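You operate a simulated robot arm through the tools that you are given. There is no shell and no other tool.

Carry out the task below with a simulated robot arm. There is one attempt and no reset: what you move stays moved.

Task
Turn the heater off and brush the dust off the plate inside.
Fine: use the green brush; lift the guard once the HOT lamp is out; at the end guard shut, brush back on its shelf; change no other setting. Set down upright: green brush. What is to be rubbed or washed off counts as gone when no trace of it is left.

It is judged by the outcome, as a careful person would: the job done as asked, and still so three seconds after it is handed in. It fails if anything else is knocked over, pushed out of place, dropped, spilled or broken.

Robot
A 6-joint arm with a three-finger gripper, fixed in place. Base frame: the origin is at the foot of the arm, x ahead of it, y to its left, z up. Lengths are in m, angles in degrees, forces in N, time in s.
Its first joint turns from -166.0 to 166.0 degrees. Payload 4.89 kg.
The TCP is the grasp point between the finger pads, 0.03 m short of the fingertips. In the tool frame z runs along the fingers and y along their closing line. The gripper opens to 0.164 m. The gripper's body begins 0.125 m behind the TCP.
Orientation is that of the tool frame in the base frame, as [roll, pitch, yaw] about the fixed x, y, z axes, in that order (R = Rz(yaw) Ry(pitch) Rx(roll)). With the fingers straight down and closing along the base's y, the tool's x points along the base's -x, its y along +y and its z along -z.

Tools
- The arm moves only by the tool servo_tool. Its arguments are lists of equal length, an entry for each row: "offset": the shift along the base's x, y, z in m, a list of three; "angular": the turn, a rotation vector about the base's x, y, z in degrees, a list of three; "claw": the finger opening in m, from 0 to 0.164. In form: {"offset": [[tx, ty, tz], ...], "angular": [[rx, ry, rz], ...], "claw": [claw, ...]}. A call has 1 to 20 rows; each row shifts and turns the commanded pose from where the row before left it. Each row takes 0.2 s and may step no farther than 0.05 m and 8.6 degrees from the row before; otherwise, or with a gripper value out of range, the whole call is refused. A pose out of reach is approached as far as the arm can. The call stops where the force on the tool passes 40 N (or 10 N more than at its start, if that is more) or the arm is blocked; 0.2 s more then pass. Each finger travels about 0.108 m/s and halts on what it meets, pressing with about 31 N; the grip force reading is that of the motor and also rises with nothing between the fingers. The clock runs only during rows and for 0.2 s after the last one: add rows that do not move to give the fingers time. It gives the time, the measured TCP pose, the force on the tool (base axes), the opening and the grip force at its end, in the units of the frame above (readings bear some noise), with the torque about the TCP (base axes, N m) and any sound that the robot's microphone picked up, and new pictures: "views" is both (left out), scene, wrist or none.
- Cameras (640 x 400 px; columns grow to the right, rows downward): "scene" is fixed at [0.2212, -0.4993, 1.2955]; the picture's right is [0.28, -0.96, 0.00], its down [-0.35, -0.10, -0.93] and it looks along [0.90, 0.26, -0.36] (base axes); focal length 256 px, centre (320, 200). "wrist" rides on the gripper at [0.076, -0.002, -0.152] in the tool frame; the picture's right is [0.02, 1.00, 0.00], its down [-0.88, 0.02, -0.47] and it looks along [-0.47, 0.01, 0.88] (tool axes); focal length 247 px, centre (320, 200). There is no depth. A picture from a camera that has moved, and an enlarged one, comes with that camera's place and axes in the base frame and with its lens.
- lift_body(by): slides the trunk up (or, below 0, down) by that many m; the arm rides with it, the base frame stays. It gives what a move gives, with no picture.
- enlarge(camera, box): a new picture of the part [left, top, right, bottom] of that camera's present view, enlarged. No time passes.
- job_done(): hands the job in; it is judged then, once.

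Places have to be worked out from the pictures, the camera data and where the tool is seen. Open the gripper and draw the arm clear of the work before you hand the job in, unless the task says otherwise.

The tools are called after ">>>" as a command line: name --argument value ..., lists and objects as JSON in quotes. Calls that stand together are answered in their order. servo_tool: Moves the arm, as the interface text tells. Its arguments: {"type":"object","properties":{"offset":{"type":"array","items":{"type":"array","items":{"type":"number"}}},"angular":{"type":"array","items":{"type":"array","items":{"type":"number"}}},"claw":{"type":"array","items":{"type":"number"}},"views":{"type":"string","enum":["both","scene","wrist","none"]}},"required":["offset","angular","claw"]} The other tools are called the same way: lift_body (by) slides the trunk up or down; enlarge (camera, box) takes an enlarged picture of a part of a camera's view; job_done () hands the job in.

At the start:

```text
t: 0.0
eef_pos: [0.5684, -0.2639, 1.1679]
tcp_rot: [-180.0, 0.0, 179.8]
contact_force: [0.3, 1.0, 0.4]
ft_torque: [0.0, 0.02, -0.03]
width: 0.1639
grasp_force: 0.0
trunk travel left (down, up): [-0.175, 0.215]
```

scene: 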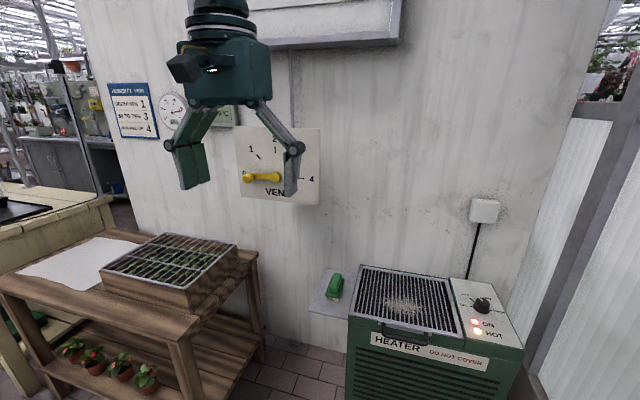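
wrist: 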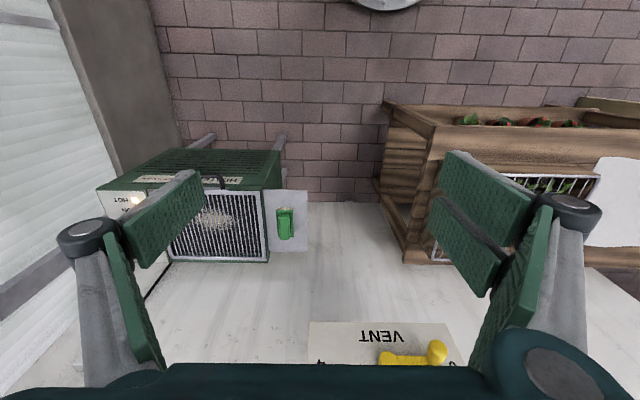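

I'll start by looking closely at the heater, its knob, lamps, and the green brush in the scene view, and the same in the wrist view.

>>> enlarge --camera "scene" --box '[300, 240, 540, 390]'

>>> enlarge --camera "wrist" --box '[80, 120, 340, 282]'

>>> enlarge --camera "scene" --box '[440, 260, 540, 360]'

```text
2.67 times, centred on (420, 315) of scene
camera zoom: at [0.2212, -0.4993, 1.2955], right [0.28, -0.96, 0.0], down [-0.35, -0.1, -0.93], along [0.9, 0.26, -0.36], focal length 683 px, centre (53, -107)
```

zoom: 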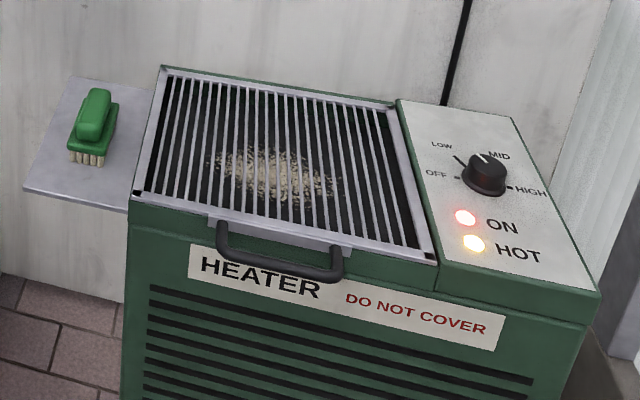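

```text
2.46 times, centred on (210, 201) of wrist
camera zoom: at [0.4929, -0.2652, 1.3194], right [-0.02, 1.0, 0.0], down [0.88, 0.02, 0.47], along [0.47, 0.01, -0.88], focal length 608 px, centre (591, 198)
```

zoom: 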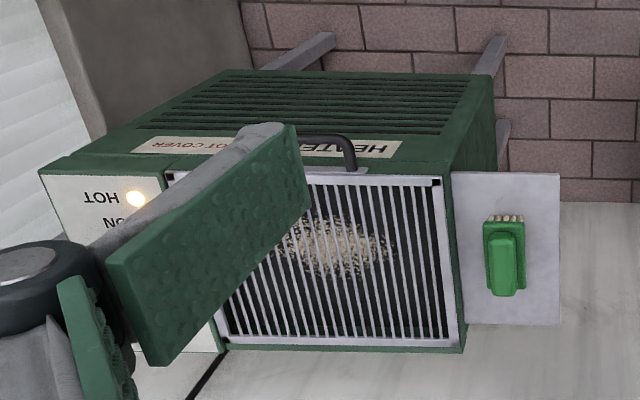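

```text
4.00 times, centred on (490, 310) of scene
camera zoom: at [0.2212, -0.4993, 1.2955], right [0.28, -0.96, 0.0], down [-0.35, -0.1, -0.93], along [0.9, 0.26, -0.36], focal length 1025 px, centre (-360, -240)
```

zoom: 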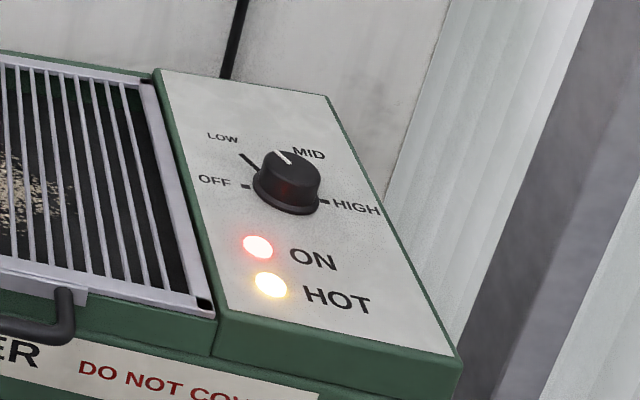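

The heater is on (knob between LOW and MID marks, ON and HOT lamps lit), the grille guard's handle is on the near side, and the green brush sits bristles-down on the shelf around (0.89, -0.355, 0.73). I look more closely at the knob, the brush, and the rest of the wall before moving.

>>> enlarge --camera "scene" --box '[462, 285, 512, 316]'

>>> enlarge --camera "scene" --box '[304, 260, 368, 310]'

>>> enlarge --camera "scene" --box '[90, 60, 330, 210]'

>>> enlarge --camera "scene" --box '[340, 250, 470, 350]'

```text
12.80 times, centred on (487, 300) of scene
camera zoom: at [0.2212, -0.4993, 1.2955], right [0.28, -0.96, 0.0], down [-0.35, -0.1, -0.93], along [0.9, 0.26, -0.36], focal length 3280 px, centre (-1818, -1086)
```

zoom: 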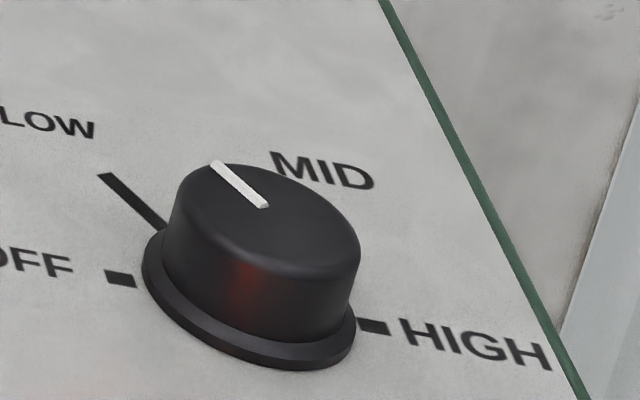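

```text
8.00 times, centred on (336, 285) of scene
camera zoom: at [0.2212, -0.4993, 1.2955], right [0.28, -0.96, 0.0], down [-0.35, -0.1, -0.93], along [0.9, 0.26, -0.36], focal length 2050 px, centre (192, -480)
```

zoom: 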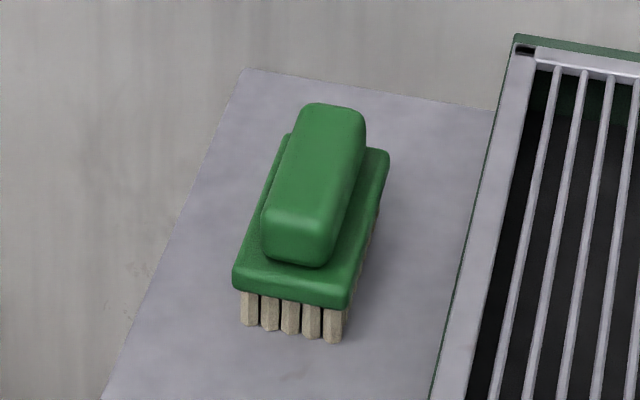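

```text
2.67 times, centred on (210, 135) of scene
camera zoom: at [0.2212, -0.4993, 1.2955], right [0.28, -0.96, 0.0], down [-0.35, -0.1, -0.93], along [0.9, 0.26, -0.36], focal length 683 px, centre (613, 373)
```

zoom: 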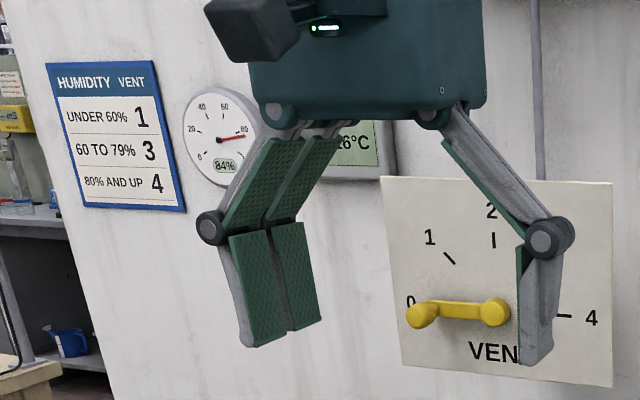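

```text
4.00 times, centred on (405, 300) of scene
camera zoom: at [0.2212, -0.4993, 1.2955], right [0.28, -0.96, 0.0], down [-0.35, -0.1, -0.93], along [0.9, 0.26, -0.36], focal length 1025 px, centre (-20, -200)
```

zoom: 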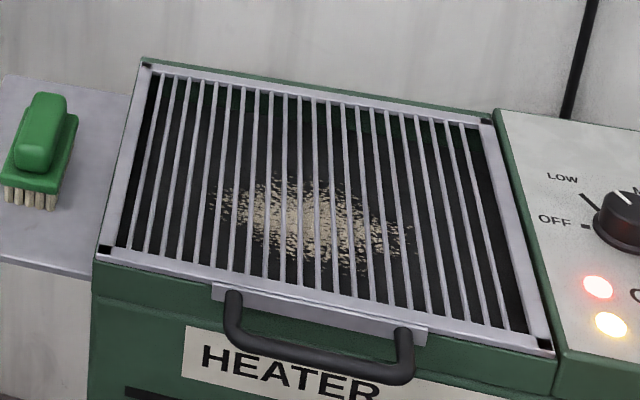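

The pointer is at LOW; the marks run OFF (+y side), LOW, MID, HIGH (-y side) at about 60° spacing, so OFF means turning the knob about +60° around z. I estimate the knob at (0.90, -0.78), top about z 0.77, roughly 1.19 m from the base axis, so I first probe how far the arm reaches high above the heater with the tool turned to the radial heading.

>>> servo_tool --offset '[[0.01, -0.035, 0], [0.01, -0.035, 0], [0.01, -0.035, 0], [0.01, -0.035, -0.01], [0.01, -0.035, -0.01], [0.015, -0.035, -0.02], [0.015, -0.035, -0.02], [0.015, -0.03, -0.02], [0.015, -0.03, -0.02], [0.01, -0.02, -0.02], [0, 0, 0], [0, 0, 0]]' --angular '[[0, 0, -5], [0, 0, -5], [0, 0, -5], [0, 0, -5], [0, 0, -5], [0, 0, -5], [0, 0, -5], [0, 0, -5], [0, 0, 0], [0, 0, 0], [0, 0, 0], [0, 0, 0]]' --claw '[0.15, 0.13, 0.11, 0.1, 0.09, 0.08, 0.08, 0.08, 0.08, 0.08, 0.08, 0.08]' --views "both"

```text
t: 2.6
eef_pos: [0.6908, -0.5882, 1.0471]
tcp_rot: [180.0, 0.0, 140.1]
contact_force: [0.8, -0.8, -1.3]
ft_torque: [0.04, 0.03, -0.01]
width: 0.0802
grasp_force: 0.1
trunk travel left (down, up): [-0.175, 0.215]
camera wrist: at [0.6313, -0.5396, 1.1998], right [0.63, 0.78, 0.0], down [0.69, -0.55, 0.47], along [0.37, -0.3, -0.88], focal length 247 px, centre (320, 200)
```

scene: 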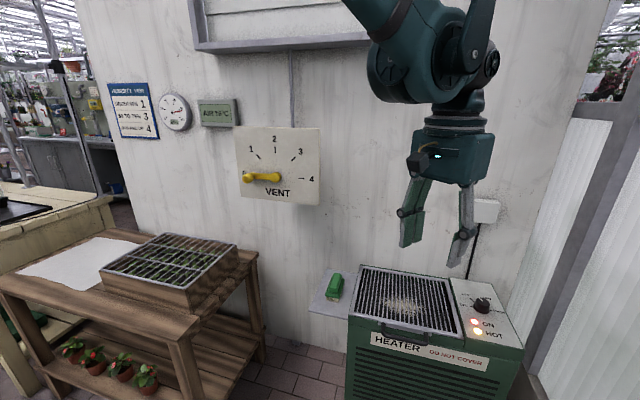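
wrist: 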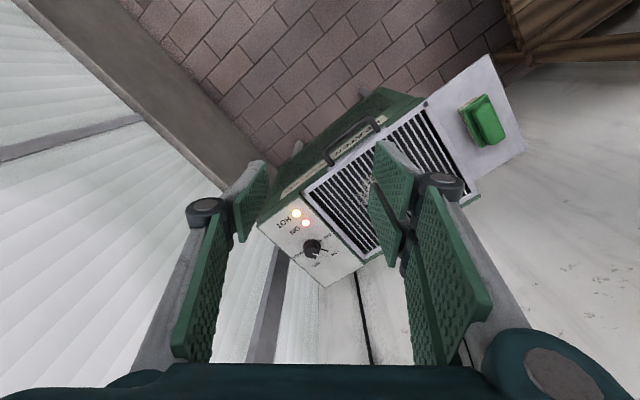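

Reached as commanded (R = 0.91), and the wrist view puts the knob near (0.90, -0.78) again. I probe outward toward the knob with the tool vertical to find the limit, staying well above the heater.

>>> servo_tool --offset '[[0.03, -0.028, -0.01], [0.03, -0.028, -0.01], [0.03, -0.028, -0.01], [0.03, -0.028, -0.01], [0.03, -0.028, -0.01], [0.03, -0.028, -0.01], [0.027, -0.023, -0.01], [0, 0, 0], [0, 0, 0]]' --angular '[[0, 0, 0], [0, 0, 0], [0, 0, 0], [0, 0, 0], [0, 0, 0], [0, 0, 0], [0, 0, 0], [0, 0, 0], [0, 0, 0]]' --claw '[0.08, 0.08, 0.08, 0.08, 0.08, 0.08, 0.08, 0.08, 0.08]' --views "both"

>>> enlarge --camera "wrist" --box '[220, 180, 420, 305]'

```text
t: 4.6
eef_pos: [0.8947, -0.7803, 0.9754]
tcp_rot: [180.0, 0.0, 140.0]
contact_force: [0.4, -0.8, -0.9]
ft_torque: [0.07, 0.09, 0.02]
width: 0.0801
grasp_force: 0.0
trunk travel left (down, up): [-0.175, 0.215]
camera wrist: at [0.8357, -0.7325, 1.1276], right [0.63, 0.78, 0.0], down [0.69, -0.55, 0.47], along [0.37, -0.3, -0.88], focal length 247 px, centre (320, 200)
```

scene: 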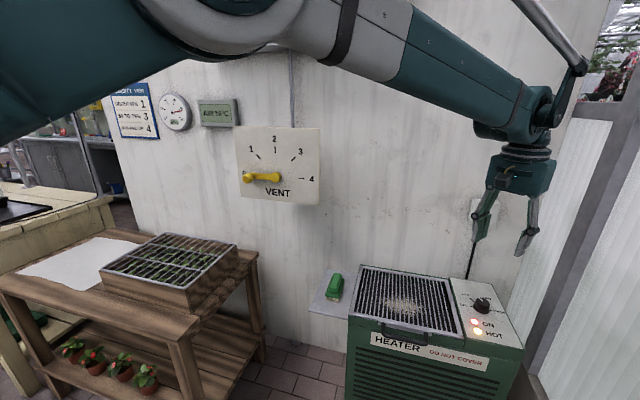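
wrist: 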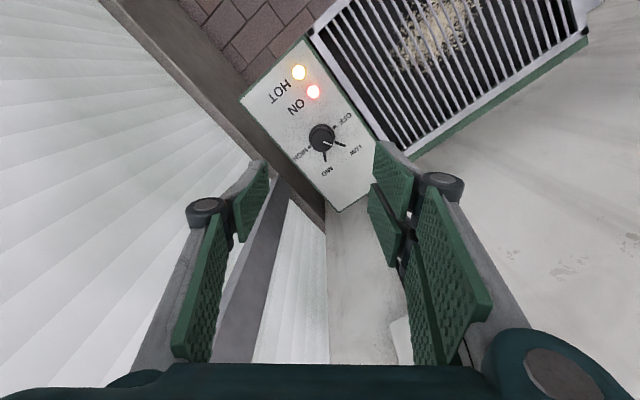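

```text
3.20 times, centred on (320, 242) of wrist
camera zoom: at [0.8357, -0.7325, 1.1276], right [0.63, 0.78, 0.0], down [0.69, -0.55, 0.47], along [0.37, -0.3, -0.88], focal length 790 px, centre (320, 64)
```

zoom: 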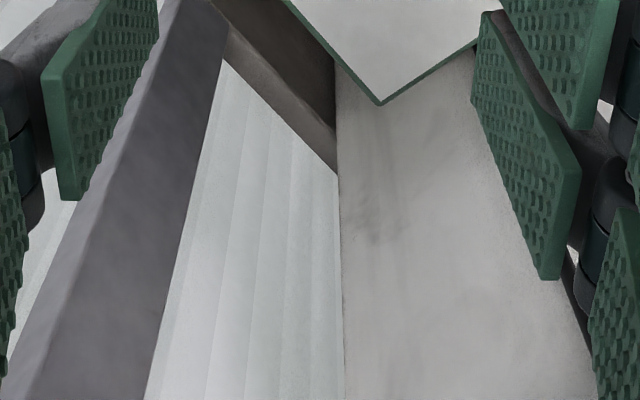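

The vertical tool does reach over the knob (R = 1.19). I zoom in on the knob in both cameras for an accurate position.

>>> enlarge --camera "wrist" --box '[270, 50, 390, 190]'

>>> enlarge --camera "scene" --box '[440, 200, 560, 350]'

```text
2.86 times, centred on (330, 120) of wrist
camera zoom: at [0.8357, -0.7325, 1.1276], right [0.63, 0.78, 0.0], down [0.69, -0.55, 0.47], along [0.37, -0.3, -0.88], focal length 706 px, centre (291, 429)
```

zoom: 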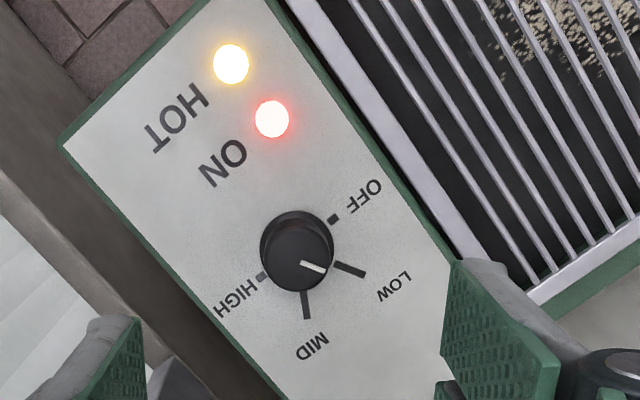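

```text
2.67 times, centred on (500, 275) of scene
camera zoom: at [0.2212, -0.4993, 1.2955], right [0.28, -0.96, 0.0], down [-0.35, -0.1, -0.93], along [0.9, 0.26, -0.36], focal length 683 px, centre (-160, 0)
```

zoom: 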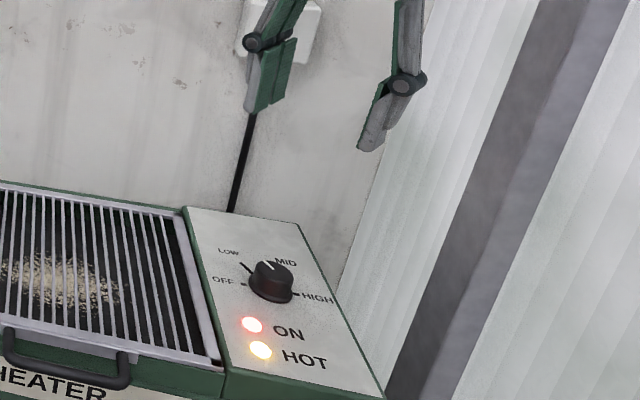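

The pointer is confirmed at LOW; lining up the wrist view (the TCP projects to about pixel (320,194)) puts the knob at about (0.910, -0.786). I move over it and come down to z ≈ 0.85 to re-check alignment.

>>> servo_tool --offset '[[0.008, -0.003, -0.02], [0.0075, -0.003, -0.025], [0, 0, -0.03], [0, 0, -0.025], [0, 0, -0.025], [0, 0, 0], [0, 0, 0]]' --angular '[[0, 0, 0], [0, 0, 0], [0, 0, 0], [0, 0, 0], [0, 0, 0], [0, 0, 0], [0, 0, 0]]' --claw '[0.08, 0.08, 0.08, 0.08, 0.08, 0.08, 0.08]' --views "both"

>>> enlarge --camera "wrist" --box '[240, 100, 400, 240]'

>>> enlarge --camera "scene" --box '[440, 220, 560, 320]'

```text
t: 6.2
eef_pos: [0.9113, -0.7868, 0.8516]
tcp_rot: [-180.0, 0.0, 139.9]
contact_force: [0.8, 0.4, -0.5]
ft_torque: [0.01, 0.02, 0.01]
width: 0.0799
grasp_force: 0.1
trunk travel left (down, up): [-0.175, 0.215]
camera wrist: at [0.8518, -0.738, 1.0042], right [0.63, 0.78, 0.0], down [0.69, -0.55, 0.47], along [0.37, -0.3, -0.88], focal length 247 px, centre (320, 200)
```

scene: 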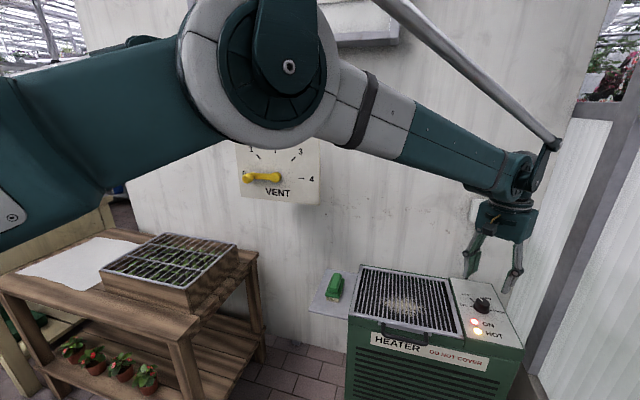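
wrist: 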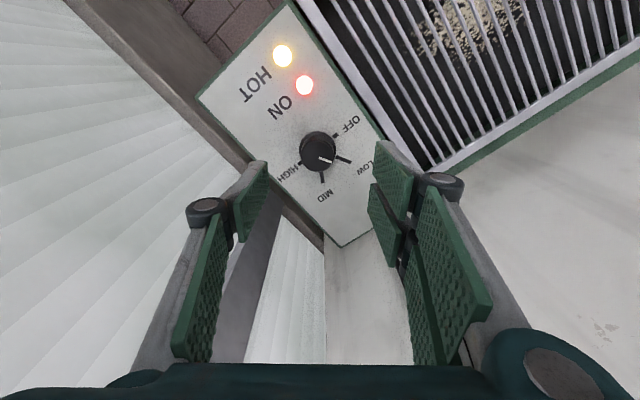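

```text
2.86 times, centred on (320, 170) of wrist
camera zoom: at [0.8518, -0.738, 1.0042], right [0.63, 0.78, 0.0], down [0.69, -0.55, 0.47], along [0.37, -0.3, -0.88], focal length 706 px, centre (320, 286)
```

zoom: 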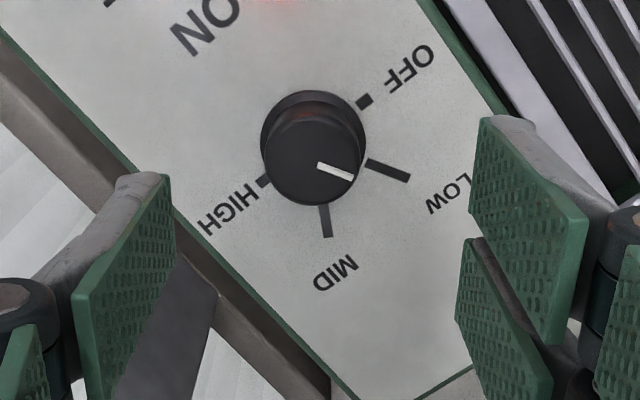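

```text
4.00 times, centred on (500, 270) of scene
camera zoom: at [0.2212, -0.4993, 1.2955], right [0.28, -0.96, 0.0], down [-0.35, -0.1, -0.93], along [0.9, 0.26, -0.36], focal length 1025 px, centre (-400, -80)
```

zoom: 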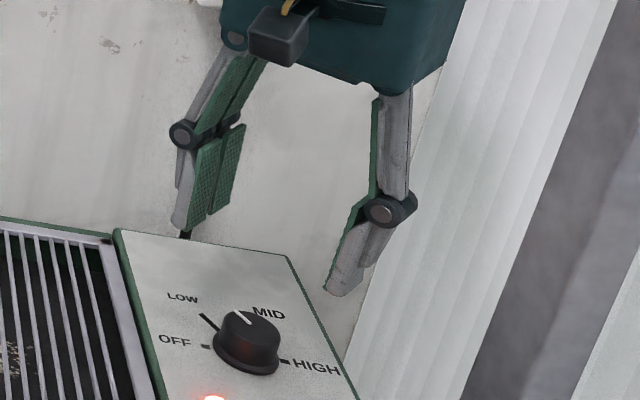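

The knob's top sits at about z 0.772, panel about 0.74, and the TCP is aligned over it within ~1–2 mm. I descend so the fingertips straddle the knob just above its flange (TCP z ≈ 0.783).

>>> servo_tool --offset '[[-0.001, 0.001, -0.025], [0, 0, -0.02], [0, 0, -0.012], [0, 0, -0.012], [0, 0, 0], [0, 0, 0]]' --angular '[[0, 0, 0], [0, 0, 0], [0, 0, 0], [0, 0, 0], [0, 0, 0], [0, 0, 0]]' --claw '[0.08, 0.08, 0.08, 0.08, 0.08, 0.08]' --views "both"

>>> enlarge --camera "scene" --box '[440, 240, 540, 330]'

>>> enlarge --camera "wrist" --box '[220, 100, 420, 260]'

```text
t: 7.6
eef_pos: [0.9105, -0.7855, 0.7848]
tcp_rot: [180.0, 0.1, 140.0]
contact_force: [-0.1, 0.3, 0.2]
ft_torque: [0.0, -0.01, -0.02]
width: 0.0801
grasp_force: 0.1
trunk travel left (down, up): [-0.175, 0.215]
camera wrist: at [0.8514, -0.7373, 0.9357], right [0.63, 0.78, 0.0], down [0.69, -0.55, 0.47], along [0.37, -0.3, -0.88], focal length 247 px, centre (320, 200)
```

scene: 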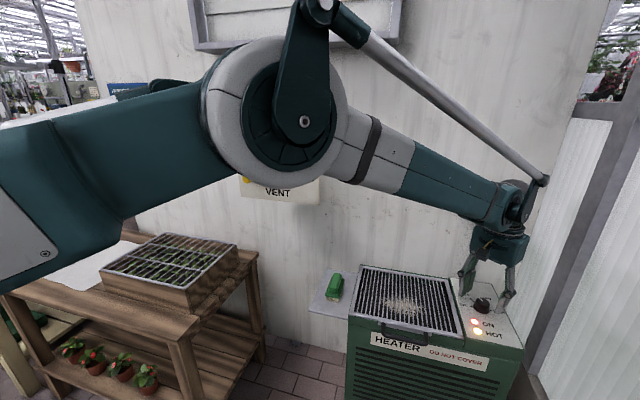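
wrist: 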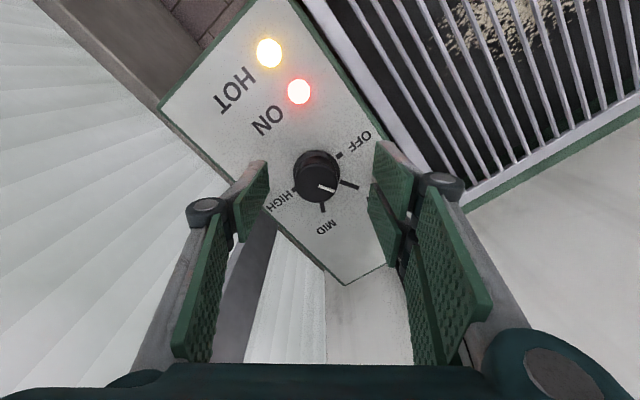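

```text
4.44 times, centred on (490, 285) of scene
camera zoom: at [0.2212, -0.4993, 1.2955], right [0.28, -0.96, 0.0], down [-0.35, -0.1, -0.93], along [0.9, 0.26, -0.36], focal length 1139 px, centre (-436, -178)
```

zoom: 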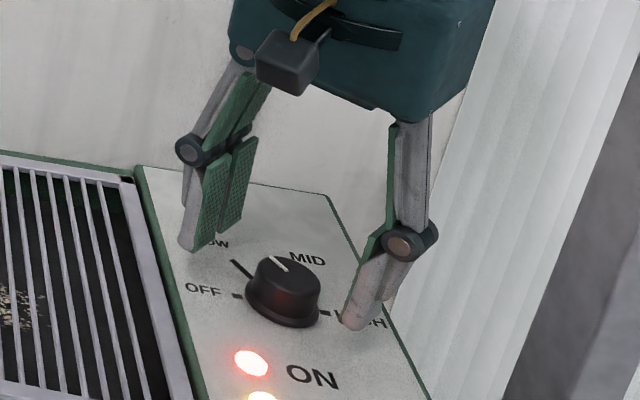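

```text
2.50 times, centred on (320, 180) of wrist
camera zoom: at [0.8514, -0.7373, 0.9357], right [0.63, 0.78, 0.0], down [0.69, -0.55, 0.47], along [0.37, -0.3, -0.88], focal length 617 px, centre (320, 250)
```

zoom: 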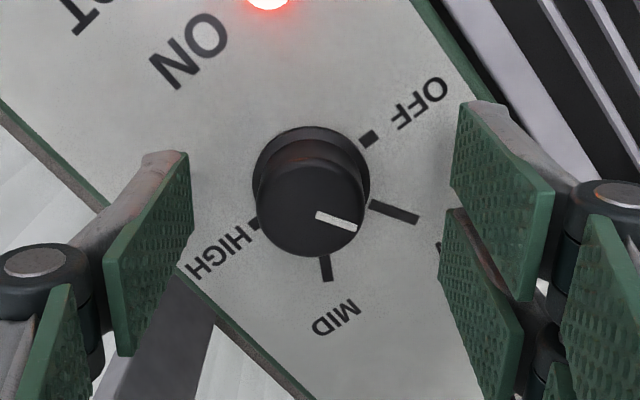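

The fingers straddle the knob; it's about 2 mm off toward the left finger. I nudge the TCP by that amount and close gently on the knob.

>>> servo_tool --offset '[[-0.0012, -0.0016, -0.002], [0, 0, 0], [0, 0, 0], [0, 0, 0], [0, 0, 0]]' --angular '[[0, 0, 0], [0, 0, 0], [0, 0, 0], [0, 0, 0], [0, 0, 0]]' --claw '[0.07, 0.055, 0.04, 0.03, 0.03]' --views "both"

>>> enlarge --camera "scene" --box '[440, 240, 540, 330]'

>>> enlarge --camera "wrist" --box '[220, 100, 420, 260]'

```text
t: 8.8
eef_pos: [0.9095, -0.7867, 0.7809]
tcp_rot: [-180.0, 0.0, 140.0]
contact_force: [-1.8, -2.4, 10.1]
ft_torque: [-0.27, 0.16, -0.05]
width: 0.031
grasp_force: 1.4
trunk travel left (down, up): [-0.175, 0.215]
camera wrist: at [0.8495, -0.7384, 0.9343], right [0.63, 0.78, 0.0], down [0.69, -0.55, 0.47], along [0.37, -0.3, -0.88], focal length 247 px, centre (320, 200)
```

scene: 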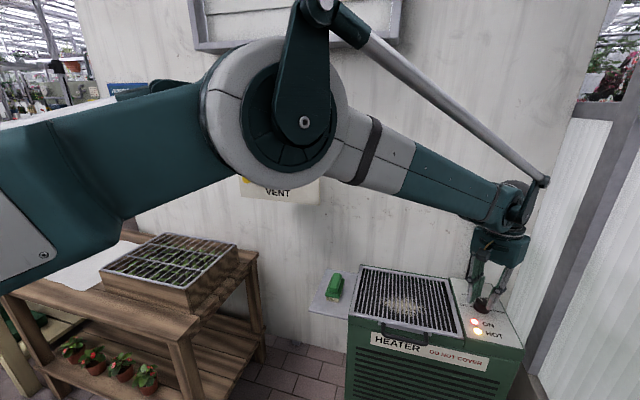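
wrist: 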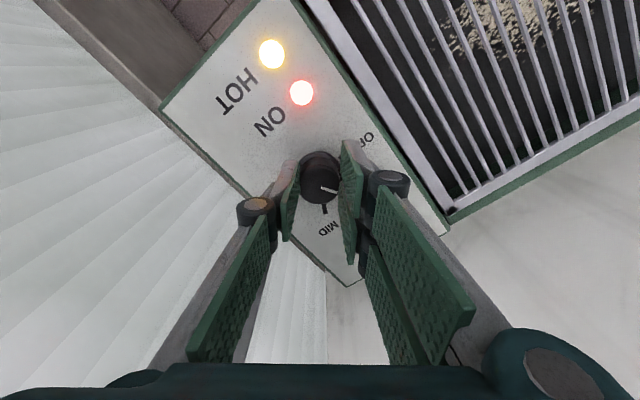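

```text
4.44 times, centred on (490, 285) of scene
camera zoom: at [0.2212, -0.4993, 1.2955], right [0.28, -0.96, 0.0], down [-0.35, -0.1, -0.93], along [0.9, 0.26, -0.36], focal length 1139 px, centre (-436, -178)
```

zoom: 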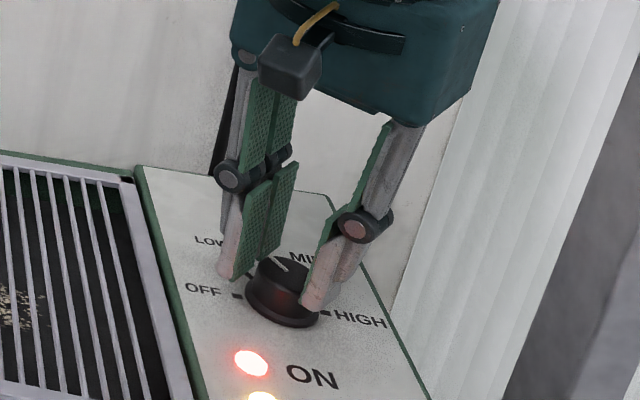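

```text
2.50 times, centred on (320, 180) of wrist
camera zoom: at [0.8495, -0.7384, 0.9343], right [0.63, 0.78, 0.0], down [0.69, -0.55, 0.47], along [0.37, -0.3, -0.88], focal length 617 px, centre (320, 250)
```

zoom: 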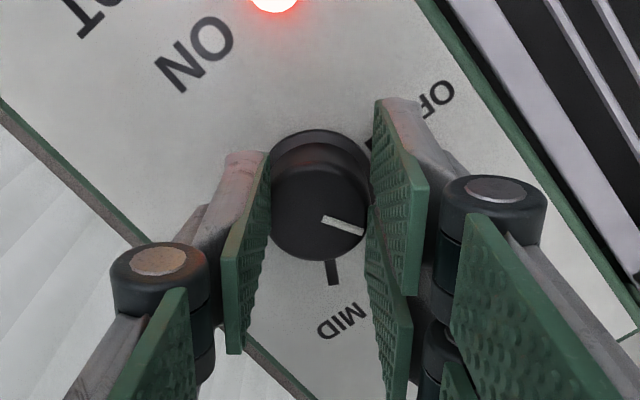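

The fingers are now touching the knob (width 0.031) with about 10 N pushing up, probably tips on the flange. I raise 3 mm and tighten the grip.

>>> servo_tool --offset '[[0, 0, 0.003], [0, 0, 0], [0, 0, 0], [0, 0, 0]]' --angular '[[0, 0, 0], [0, 0, 0], [0, 0, 0], [0, 0, 0]]' --claw '[0.03, 0.02, 0.01, 0.01]' --views "wrist"

>>> enlarge --camera "wrist" --box '[220, 100, 420, 260]'

```text
t: 9.8
eef_pos: [0.9088, -0.7865, 0.7851]
tcp_rot: [-180.0, 0.0, 140.0]
contact_force: [-0.6, -0.3, 1.4]
ft_torque: [0.03, 0.01, 0.01]
width: 0.01
grasp_force: 0.0
trunk travel left (down, up): [-0.175, 0.215]
camera wrist: at [0.85, -0.7381, 0.9363], right [0.63, 0.78, 0.0], down [0.69, -0.55, 0.47], along [0.37, -0.3, -0.88], focal length 247 px, centre (320, 200)
```

wrist: 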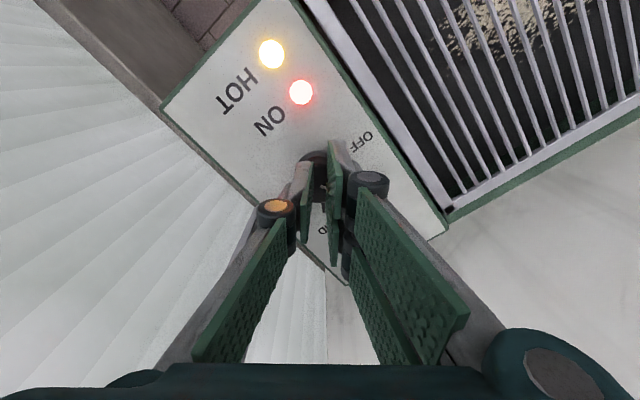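

```text
2.50 times, centred on (320, 180) of wrist
camera zoom: at [0.85, -0.7381, 0.9363], right [0.63, 0.78, 0.0], down [0.69, -0.55, 0.47], along [0.37, -0.3, -0.88], focal length 617 px, centre (320, 250)
```

zoom: 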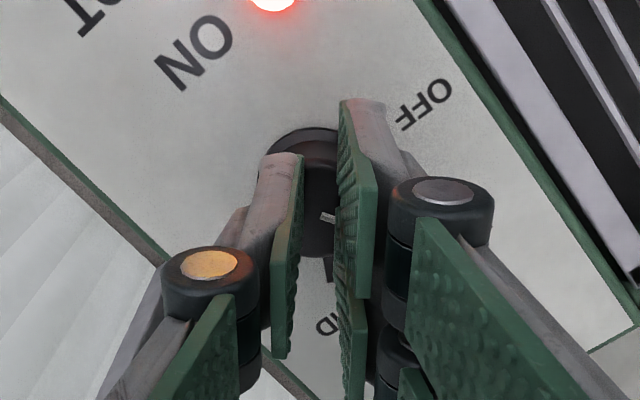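

The fingers closed above the knob, so its top is really at about z 0.752 (lower than I judged) and recomputing the rays gives the knob centre at about (0.915, -0.790). I lift, reopen, shift by about 6 mm outward, then descend with force checks to TCP z ≈ 0.766.

>>> servo_tool --offset '[[0, 0, 0.015], [0, 0, 0.005], [0.0055, -0.0035, 0], [0, 0, 0], [0, 0, -0.012], [0, 0, -0.012], [0, 0, -0.008], [0, 0, -0.006], [0, 0, 0]]' --angular '[[0, 0, 0], [0, 0, 0], [0, 0, 0], [0, 0, 0], [0, 0, 0], [0, 0, 0], [0, 0, 0], [0, 0, 0], [0, 0, 0]]' --claw '[0.01, 0.05, 0.08, 0.08, 0.08, 0.08, 0.08, 0.08, 0.08]' --views "both"

>>> enlarge --camera "scene" --box '[440, 240, 540, 330]'

>>> enlarge --camera "wrist" --box '[220, 100, 420, 260]'

```text
t: 11.8
eef_pos: [0.9169, -0.7897, 0.7675]
tcp_rot: [-180.0, 0.0, 140.0]
contact_force: [0.0, -1.1, -0.4]
ft_torque: [0.0, -0.01, 0.01]
width: 0.0801
grasp_force: 0.0
trunk travel left (down, up): [-0.175, 0.215]
camera wrist: at [0.8563, -0.7413, 0.9186], right [0.63, 0.78, 0.0], down [0.69, -0.55, 0.47], along [0.37, -0.3, -0.88], focal length 247 px, centre (320, 200)
```

scene: 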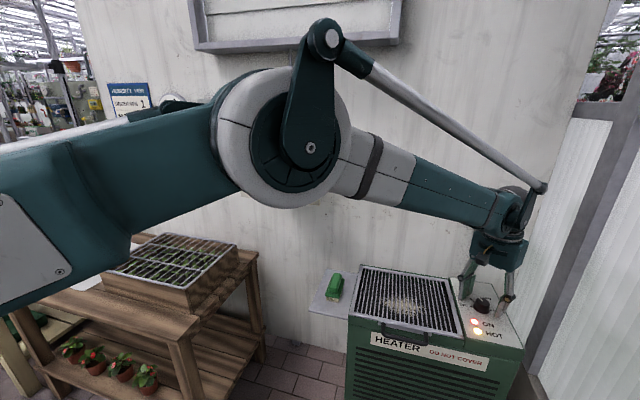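
wrist: 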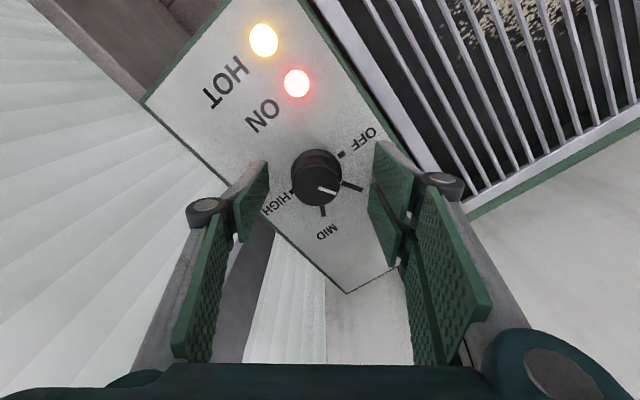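

```text
4.44 times, centred on (490, 285) of scene
camera zoom: at [0.2212, -0.4993, 1.2955], right [0.28, -0.96, 0.0], down [-0.35, -0.1, -0.93], along [0.9, 0.26, -0.36], focal length 1139 px, centre (-436, -178)
```

zoom: 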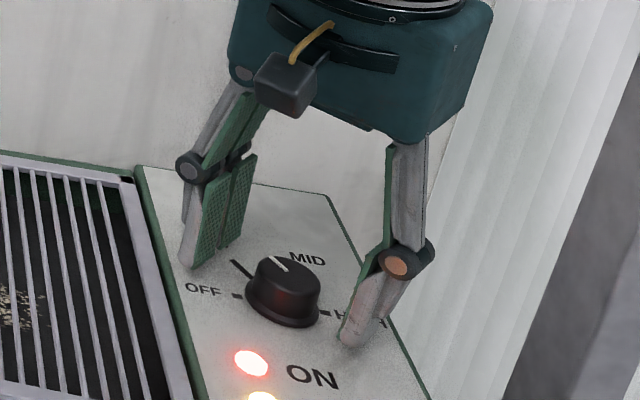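

```text
2.50 times, centred on (320, 180) of wrist
camera zoom: at [0.8563, -0.7413, 0.9186], right [0.63, 0.78, 0.0], down [0.69, -0.55, 0.47], along [0.37, -0.3, -0.88], focal length 617 px, centre (320, 250)
```

zoom: 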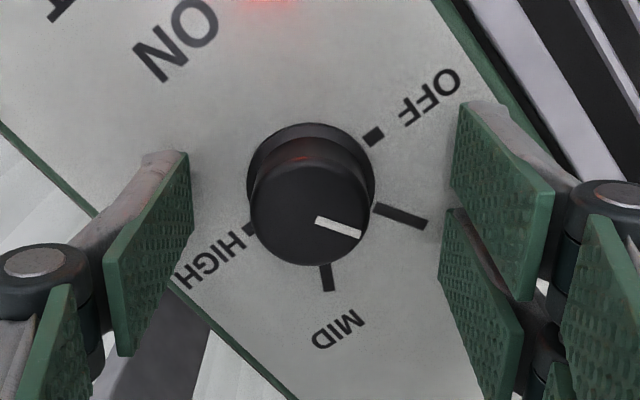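

The knob is now properly between the pads fore-aft but about 3 mm toward the left finger, so I shift by that and close to grip.

>>> servo_tool --offset '[[-0.0018, -0.0022, -0.002], [0, 0, 0], [0, 0, 0], [0, 0, 0], [0, 0, 0]]' --angular '[[0, 0, 0], [0, 0, 0], [0, 0, 0], [0, 0, 0], [0, 0, 0]]' --claw '[0.07, 0.055, 0.045, 0.03, 0.03]' --views "both"

>>> enlarge --camera "scene" --box '[440, 240, 540, 330]'

>>> enlarge --camera "wrist" --box '[220, 100, 420, 260]'

```text
t: 13.0
eef_pos: [0.914, -0.7911, 0.763]
tcp_rot: [179.9, -0.1, 140.1]
contact_force: [1.0, 1.0, -0.6]
ft_torque: [0.0, -0.03, -0.01]
width: 0.0346
grasp_force: 44.9
trunk travel left (down, up): [-0.175, 0.215]
camera wrist: at [0.8543, -0.7438, 0.9157], right [0.63, 0.78, 0.0], down [0.69, -0.55, 0.47], along [0.37, -0.3, -0.88], focal length 247 px, centre (320, 200)
```

scene: 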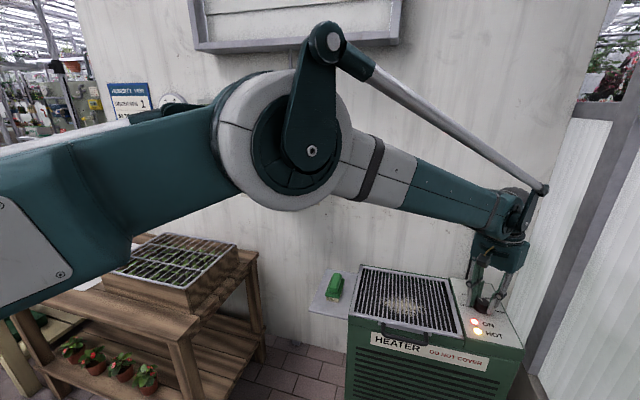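
wrist: 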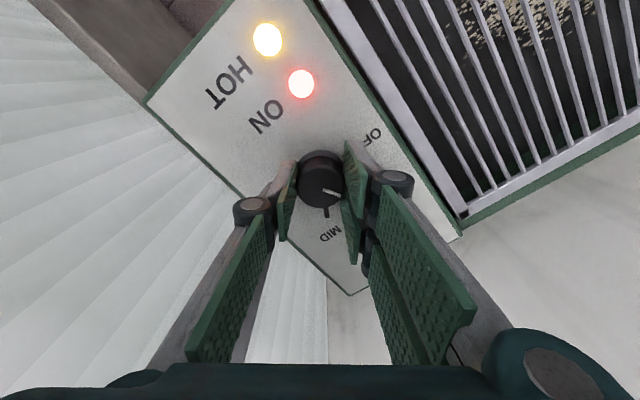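

```text
4.44 times, centred on (490, 285) of scene
camera zoom: at [0.2212, -0.4993, 1.2955], right [0.28, -0.96, 0.0], down [-0.35, -0.1, -0.93], along [0.9, 0.26, -0.36], focal length 1139 px, centre (-436, -178)
```

zoom: 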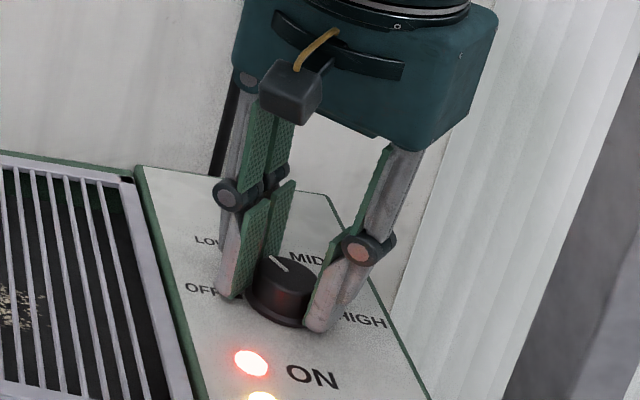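

```text
2.50 times, centred on (320, 180) of wrist
camera zoom: at [0.8543, -0.7438, 0.9157], right [0.63, 0.78, 0.0], down [0.69, -0.55, 0.47], along [0.37, -0.3, -0.88], focal length 617 px, centre (320, 250)
```

zoom: 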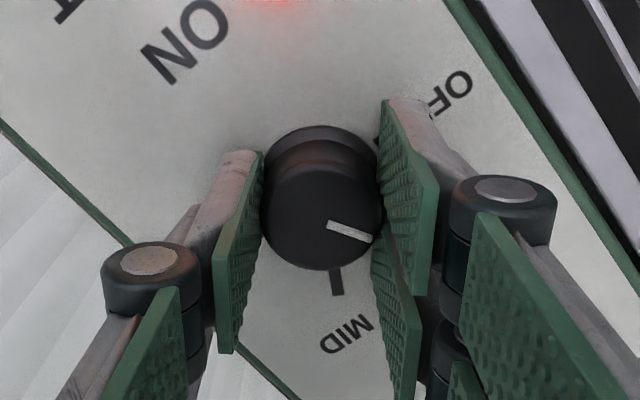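

Firm grip on the knob (0.0346 m, force 45). I turn +30° about z first and check.

>>> servo_tool --offset '[[0, 0, 0], [0, 0, 0], [0, 0, 0], [0, 0, 0], [0, 0, 0], [0, 0, 0]]' --angular '[[0, 0, 6], [0, 0, 6], [0, 0, 6], [0, 0, 6], [0, 0, 6], [0, 0, 0]]' --claw '[0.025, 0.025, 0.025, 0.025, 0.025, 0.025]' --views "both"

>>> enlarge --camera "wrist" --box '[220, 100, 420, 260]'

>>> enlarge --camera "scene" --box '[440, 240, 540, 340]'

```text
t: 14.4
eef_pos: [0.9144, -0.7926, 0.7638]
tcp_rot: [-180.0, 0.0, 169.9]
contact_force: [16.0, -15.2, -1.7]
ft_torque: [-0.54, -0.89, 0.0]
width: 0.0345
grasp_force: 45.5
trunk travel left (down, up): [-0.175, 0.215]
camera wrist: at [0.8382, -0.7805, 0.9157], right [0.15, 0.99, 0.0], down [0.87, -0.13, 0.47], along [0.47, -0.07, -0.88], focal length 247 px, centre (320, 200)
```

scene: 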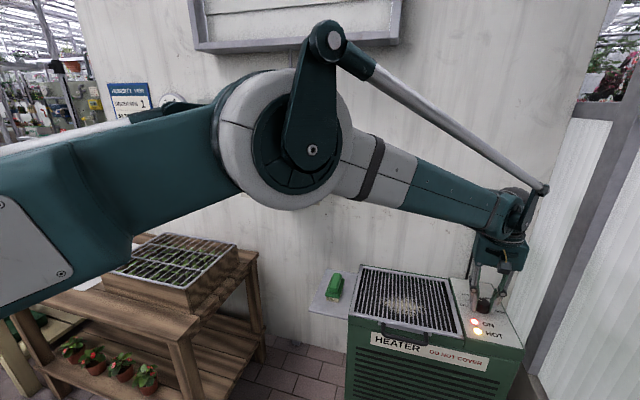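
wrist: 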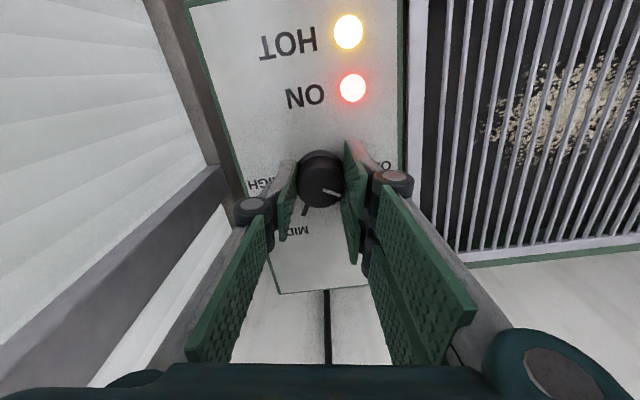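

```text
2.50 times, centred on (320, 180) of wrist
camera zoom: at [0.8382, -0.7805, 0.9157], right [0.15, 0.99, 0.0], down [0.87, -0.13, 0.47], along [0.47, -0.07, -0.88], focal length 617 px, centre (320, 250)
```

zoom: 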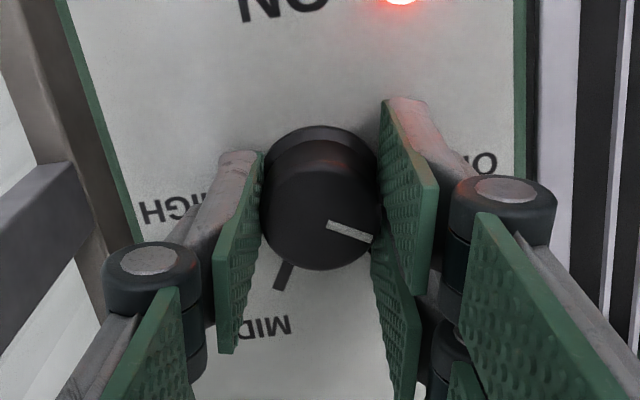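

```text
4.00 times, centred on (490, 290) of scene
camera zoom: at [0.2212, -0.4993, 1.2955], right [0.28, -0.96, 0.0], down [-0.35, -0.1, -0.93], along [0.9, 0.26, -0.36], focal length 1025 px, centre (-360, -160)
```

zoom: 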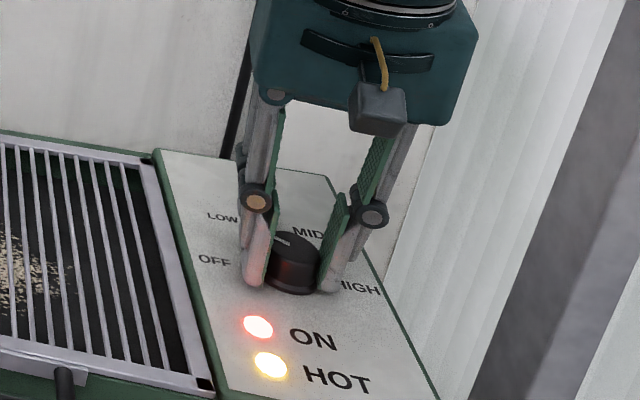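

The knob followed the 30° turn, with about 22 N side load toward (+x,-y) from slight axis misalignment. I ease the commanded position that way by ~2 mm and check the force before continuing.

>>> servo_tool --offset '[[0.001, -0.001, 0], [0.001, -0.001, 0], [0, 0, 0]]' --angular '[[0, 0, 0], [0, 0, 0], [0, 0, 0]]' --claw '[0.025, 0.025, 0.025]' --views "none"

```text
t: 15.2
eef_pos: [0.9151, -0.7919, 0.7635]
tcp_rot: [179.9, -0.1, 170.0]
contact_force: [-1.4, 5.9, 1.8]
ft_torque: [0.16, -0.44, 0.0]
width: 0.035
grasp_force: 45.0
trunk travel left (down, up): [-0.175, 0.215]
stopped in row 3: the force on the tool passed its limit at 41 N (the readings are from after the stop); the commanded pose is now the measured one
```

The stop released the strain (side force now ~6 N). I check both views before continuing.

>>> servo_tool --offset '[[0, 0, 0]]' --angular '[[0, 0, 0]]' --claw '[0.025]' --views "both"

>>> enlarge --camera "wrist" --box '[220, 100, 420, 260]'

>>> enlarge --camera "scene" --box '[440, 240, 540, 340]'

```text
t: 15.6
eef_pos: [0.9151, -0.7932, 0.7629]
tcp_rot: [179.9, -0.3, 170.0]
contact_force: [-2.4, 7.8, 1.0]
ft_torque: [0.29, 0.21, 0.0]
width: 0.0347
grasp_force: 44.9
trunk travel left (down, up): [-0.175, 0.215]
camera wrist: at [0.8392, -0.7812, 0.916], right [0.15, 0.99, 0.0], down [0.87, -0.14, 0.47], along [0.46, -0.07, -0.88], focal length 247 px, centre (320, 200)
```

scene: 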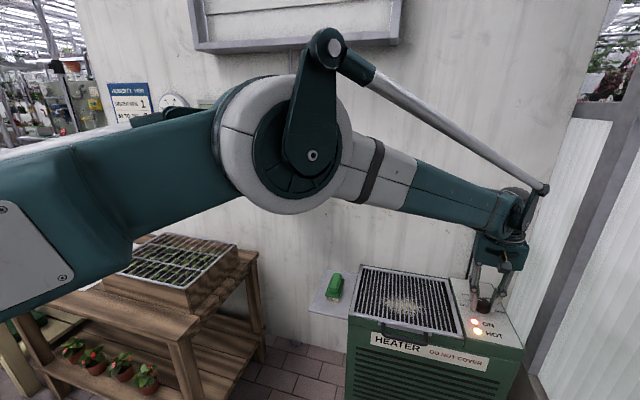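
wrist: 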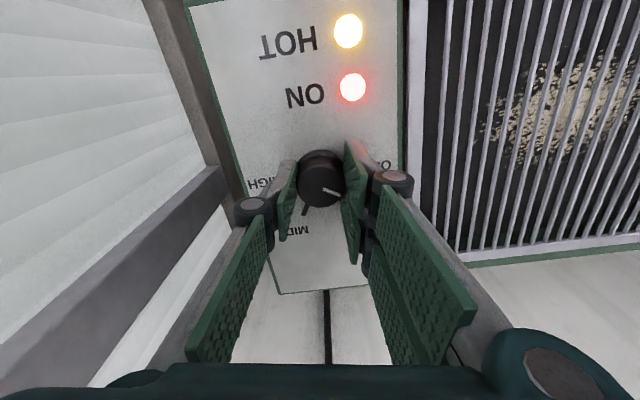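

```text
2.50 times, centred on (320, 180) of wrist
camera zoom: at [0.8392, -0.7812, 0.916], right [0.15, 0.99, 0.0], down [0.87, -0.14, 0.47], along [0.46, -0.07, -0.88], focal length 617 px, centre (320, 250)
```

zoom: 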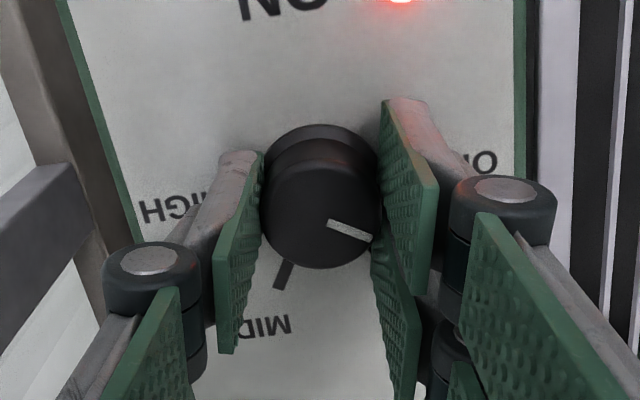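

```text
4.00 times, centred on (490, 290) of scene
camera zoom: at [0.2212, -0.4993, 1.2955], right [0.28, -0.96, 0.0], down [-0.35, -0.1, -0.93], along [0.9, 0.26, -0.36], focal length 1025 px, centre (-360, -160)
```

zoom: 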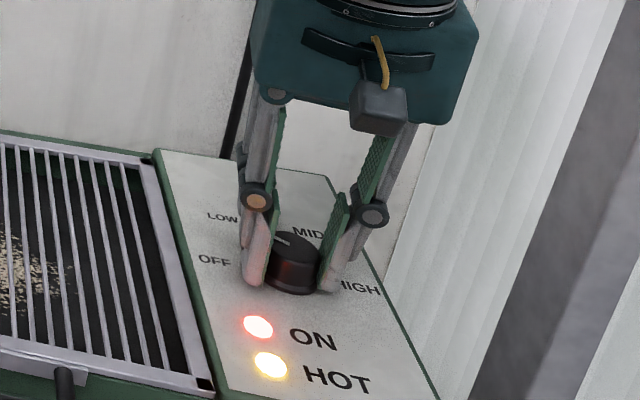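

The grip is still good with low side force, pointer midway between LOW and OFF. I continue turning +30° slowly.

>>> servo_tool --offset '[[0, 0, 0], [0, 0, 0], [0, 0, 0], [0, 0, 0], [0, 0, 0]]' --angular '[[0, 0, 4], [0, 0, 4], [0, 0, 4], [0, 0, 3], [0, 0, 0]]' --claw '[0.025, 0.025, 0.025, 0.025, 0.025]' --views "none"

```text
t: 16.8
eef_pos: [0.9146, -0.7922, 0.7644]
tcp_rot: [180.0, -0.3, -174.9]
contact_force: [0.6, 1.7, 3.4]
ft_torque: [0.11, -0.38, -0.01]
width: 0.0347
grasp_force: 45.1
trunk travel left (down, up): [-0.175, 0.215]
```

Turned to 45° with low forces; I continue the last 15°.

>>> servo_tool --offset '[[0, 0, 0], [0, 0, 0], [0, 0, 0], [0, 0, 0], [0, 0, 0]]' --angular '[[0, 0, 4], [0, 0, 4], [0, 0, 4], [0, 0, 3], [0, 0, 0]]' --claw '[0.025, 0.025, 0.025, 0.025, 0.025]' --views "both"

>>> enlarge --camera "wrist" --box '[220, 100, 420, 260]'

>>> enlarge --camera "scene" --box '[440, 240, 540, 340]'

```text
t: 18.0
eef_pos: [0.9132, -0.7929, 0.7631]
tcp_rot: [180.0, -0.2, -160.0]
contact_force: [4.6, -2.8, 2.2]
ft_torque: [-0.17, -0.23, 0.03]
width: 0.0349
grasp_force: 45.4
trunk travel left (down, up): [-0.175, 0.215]
camera wrist: at [0.8437, -0.8204, 0.916], right [-0.36, 0.93, 0.0], down [0.82, 0.32, 0.47], along [0.44, 0.17, -0.88], focal length 247 px, centre (320, 200)
```

scene: 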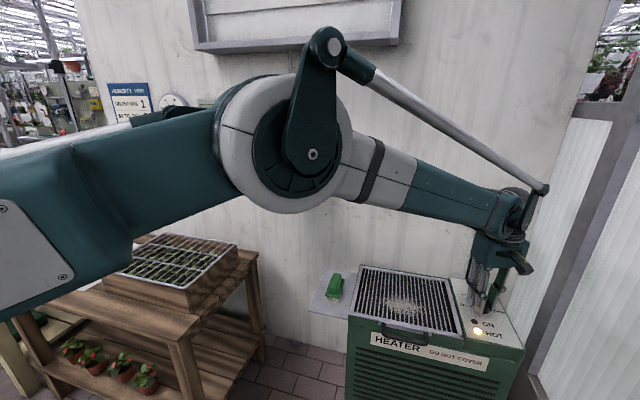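
wrist: 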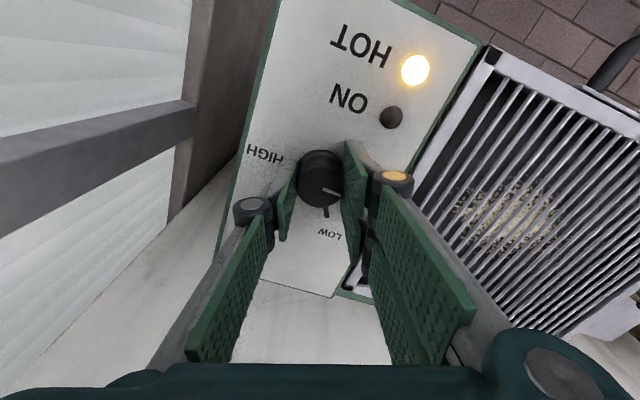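

```text
2.50 times, centred on (320, 180) of wrist
camera zoom: at [0.8437, -0.8204, 0.916], right [-0.36, 0.93, 0.0], down [0.82, 0.32, 0.47], along [0.44, 0.17, -0.88], focal length 617 px, centre (320, 250)
```

zoom: 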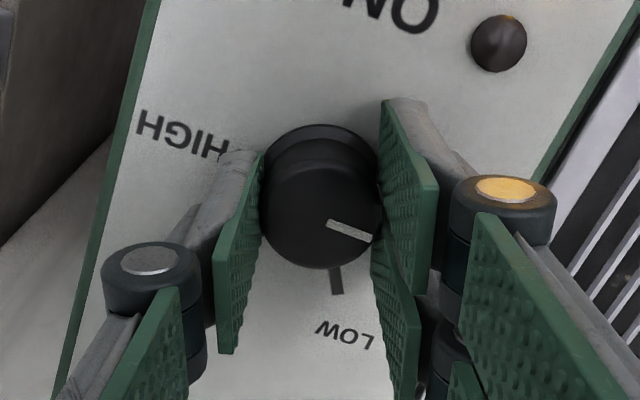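

```text
4.00 times, centred on (490, 290) of scene
camera zoom: at [0.2212, -0.4993, 1.2955], right [0.28, -0.96, 0.0], down [-0.35, -0.1, -0.93], along [0.9, 0.26, -0.36], focal length 1025 px, centre (-360, -160)
```

zoom: 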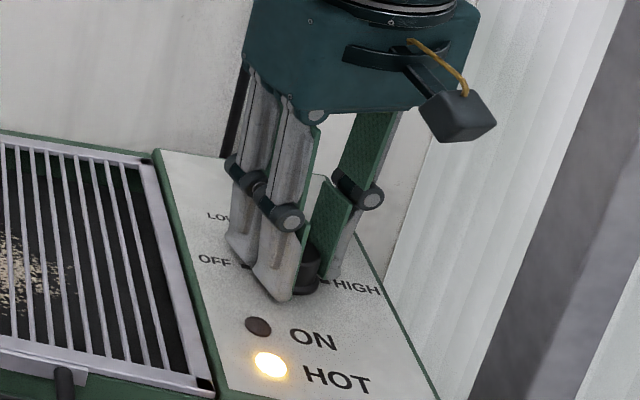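

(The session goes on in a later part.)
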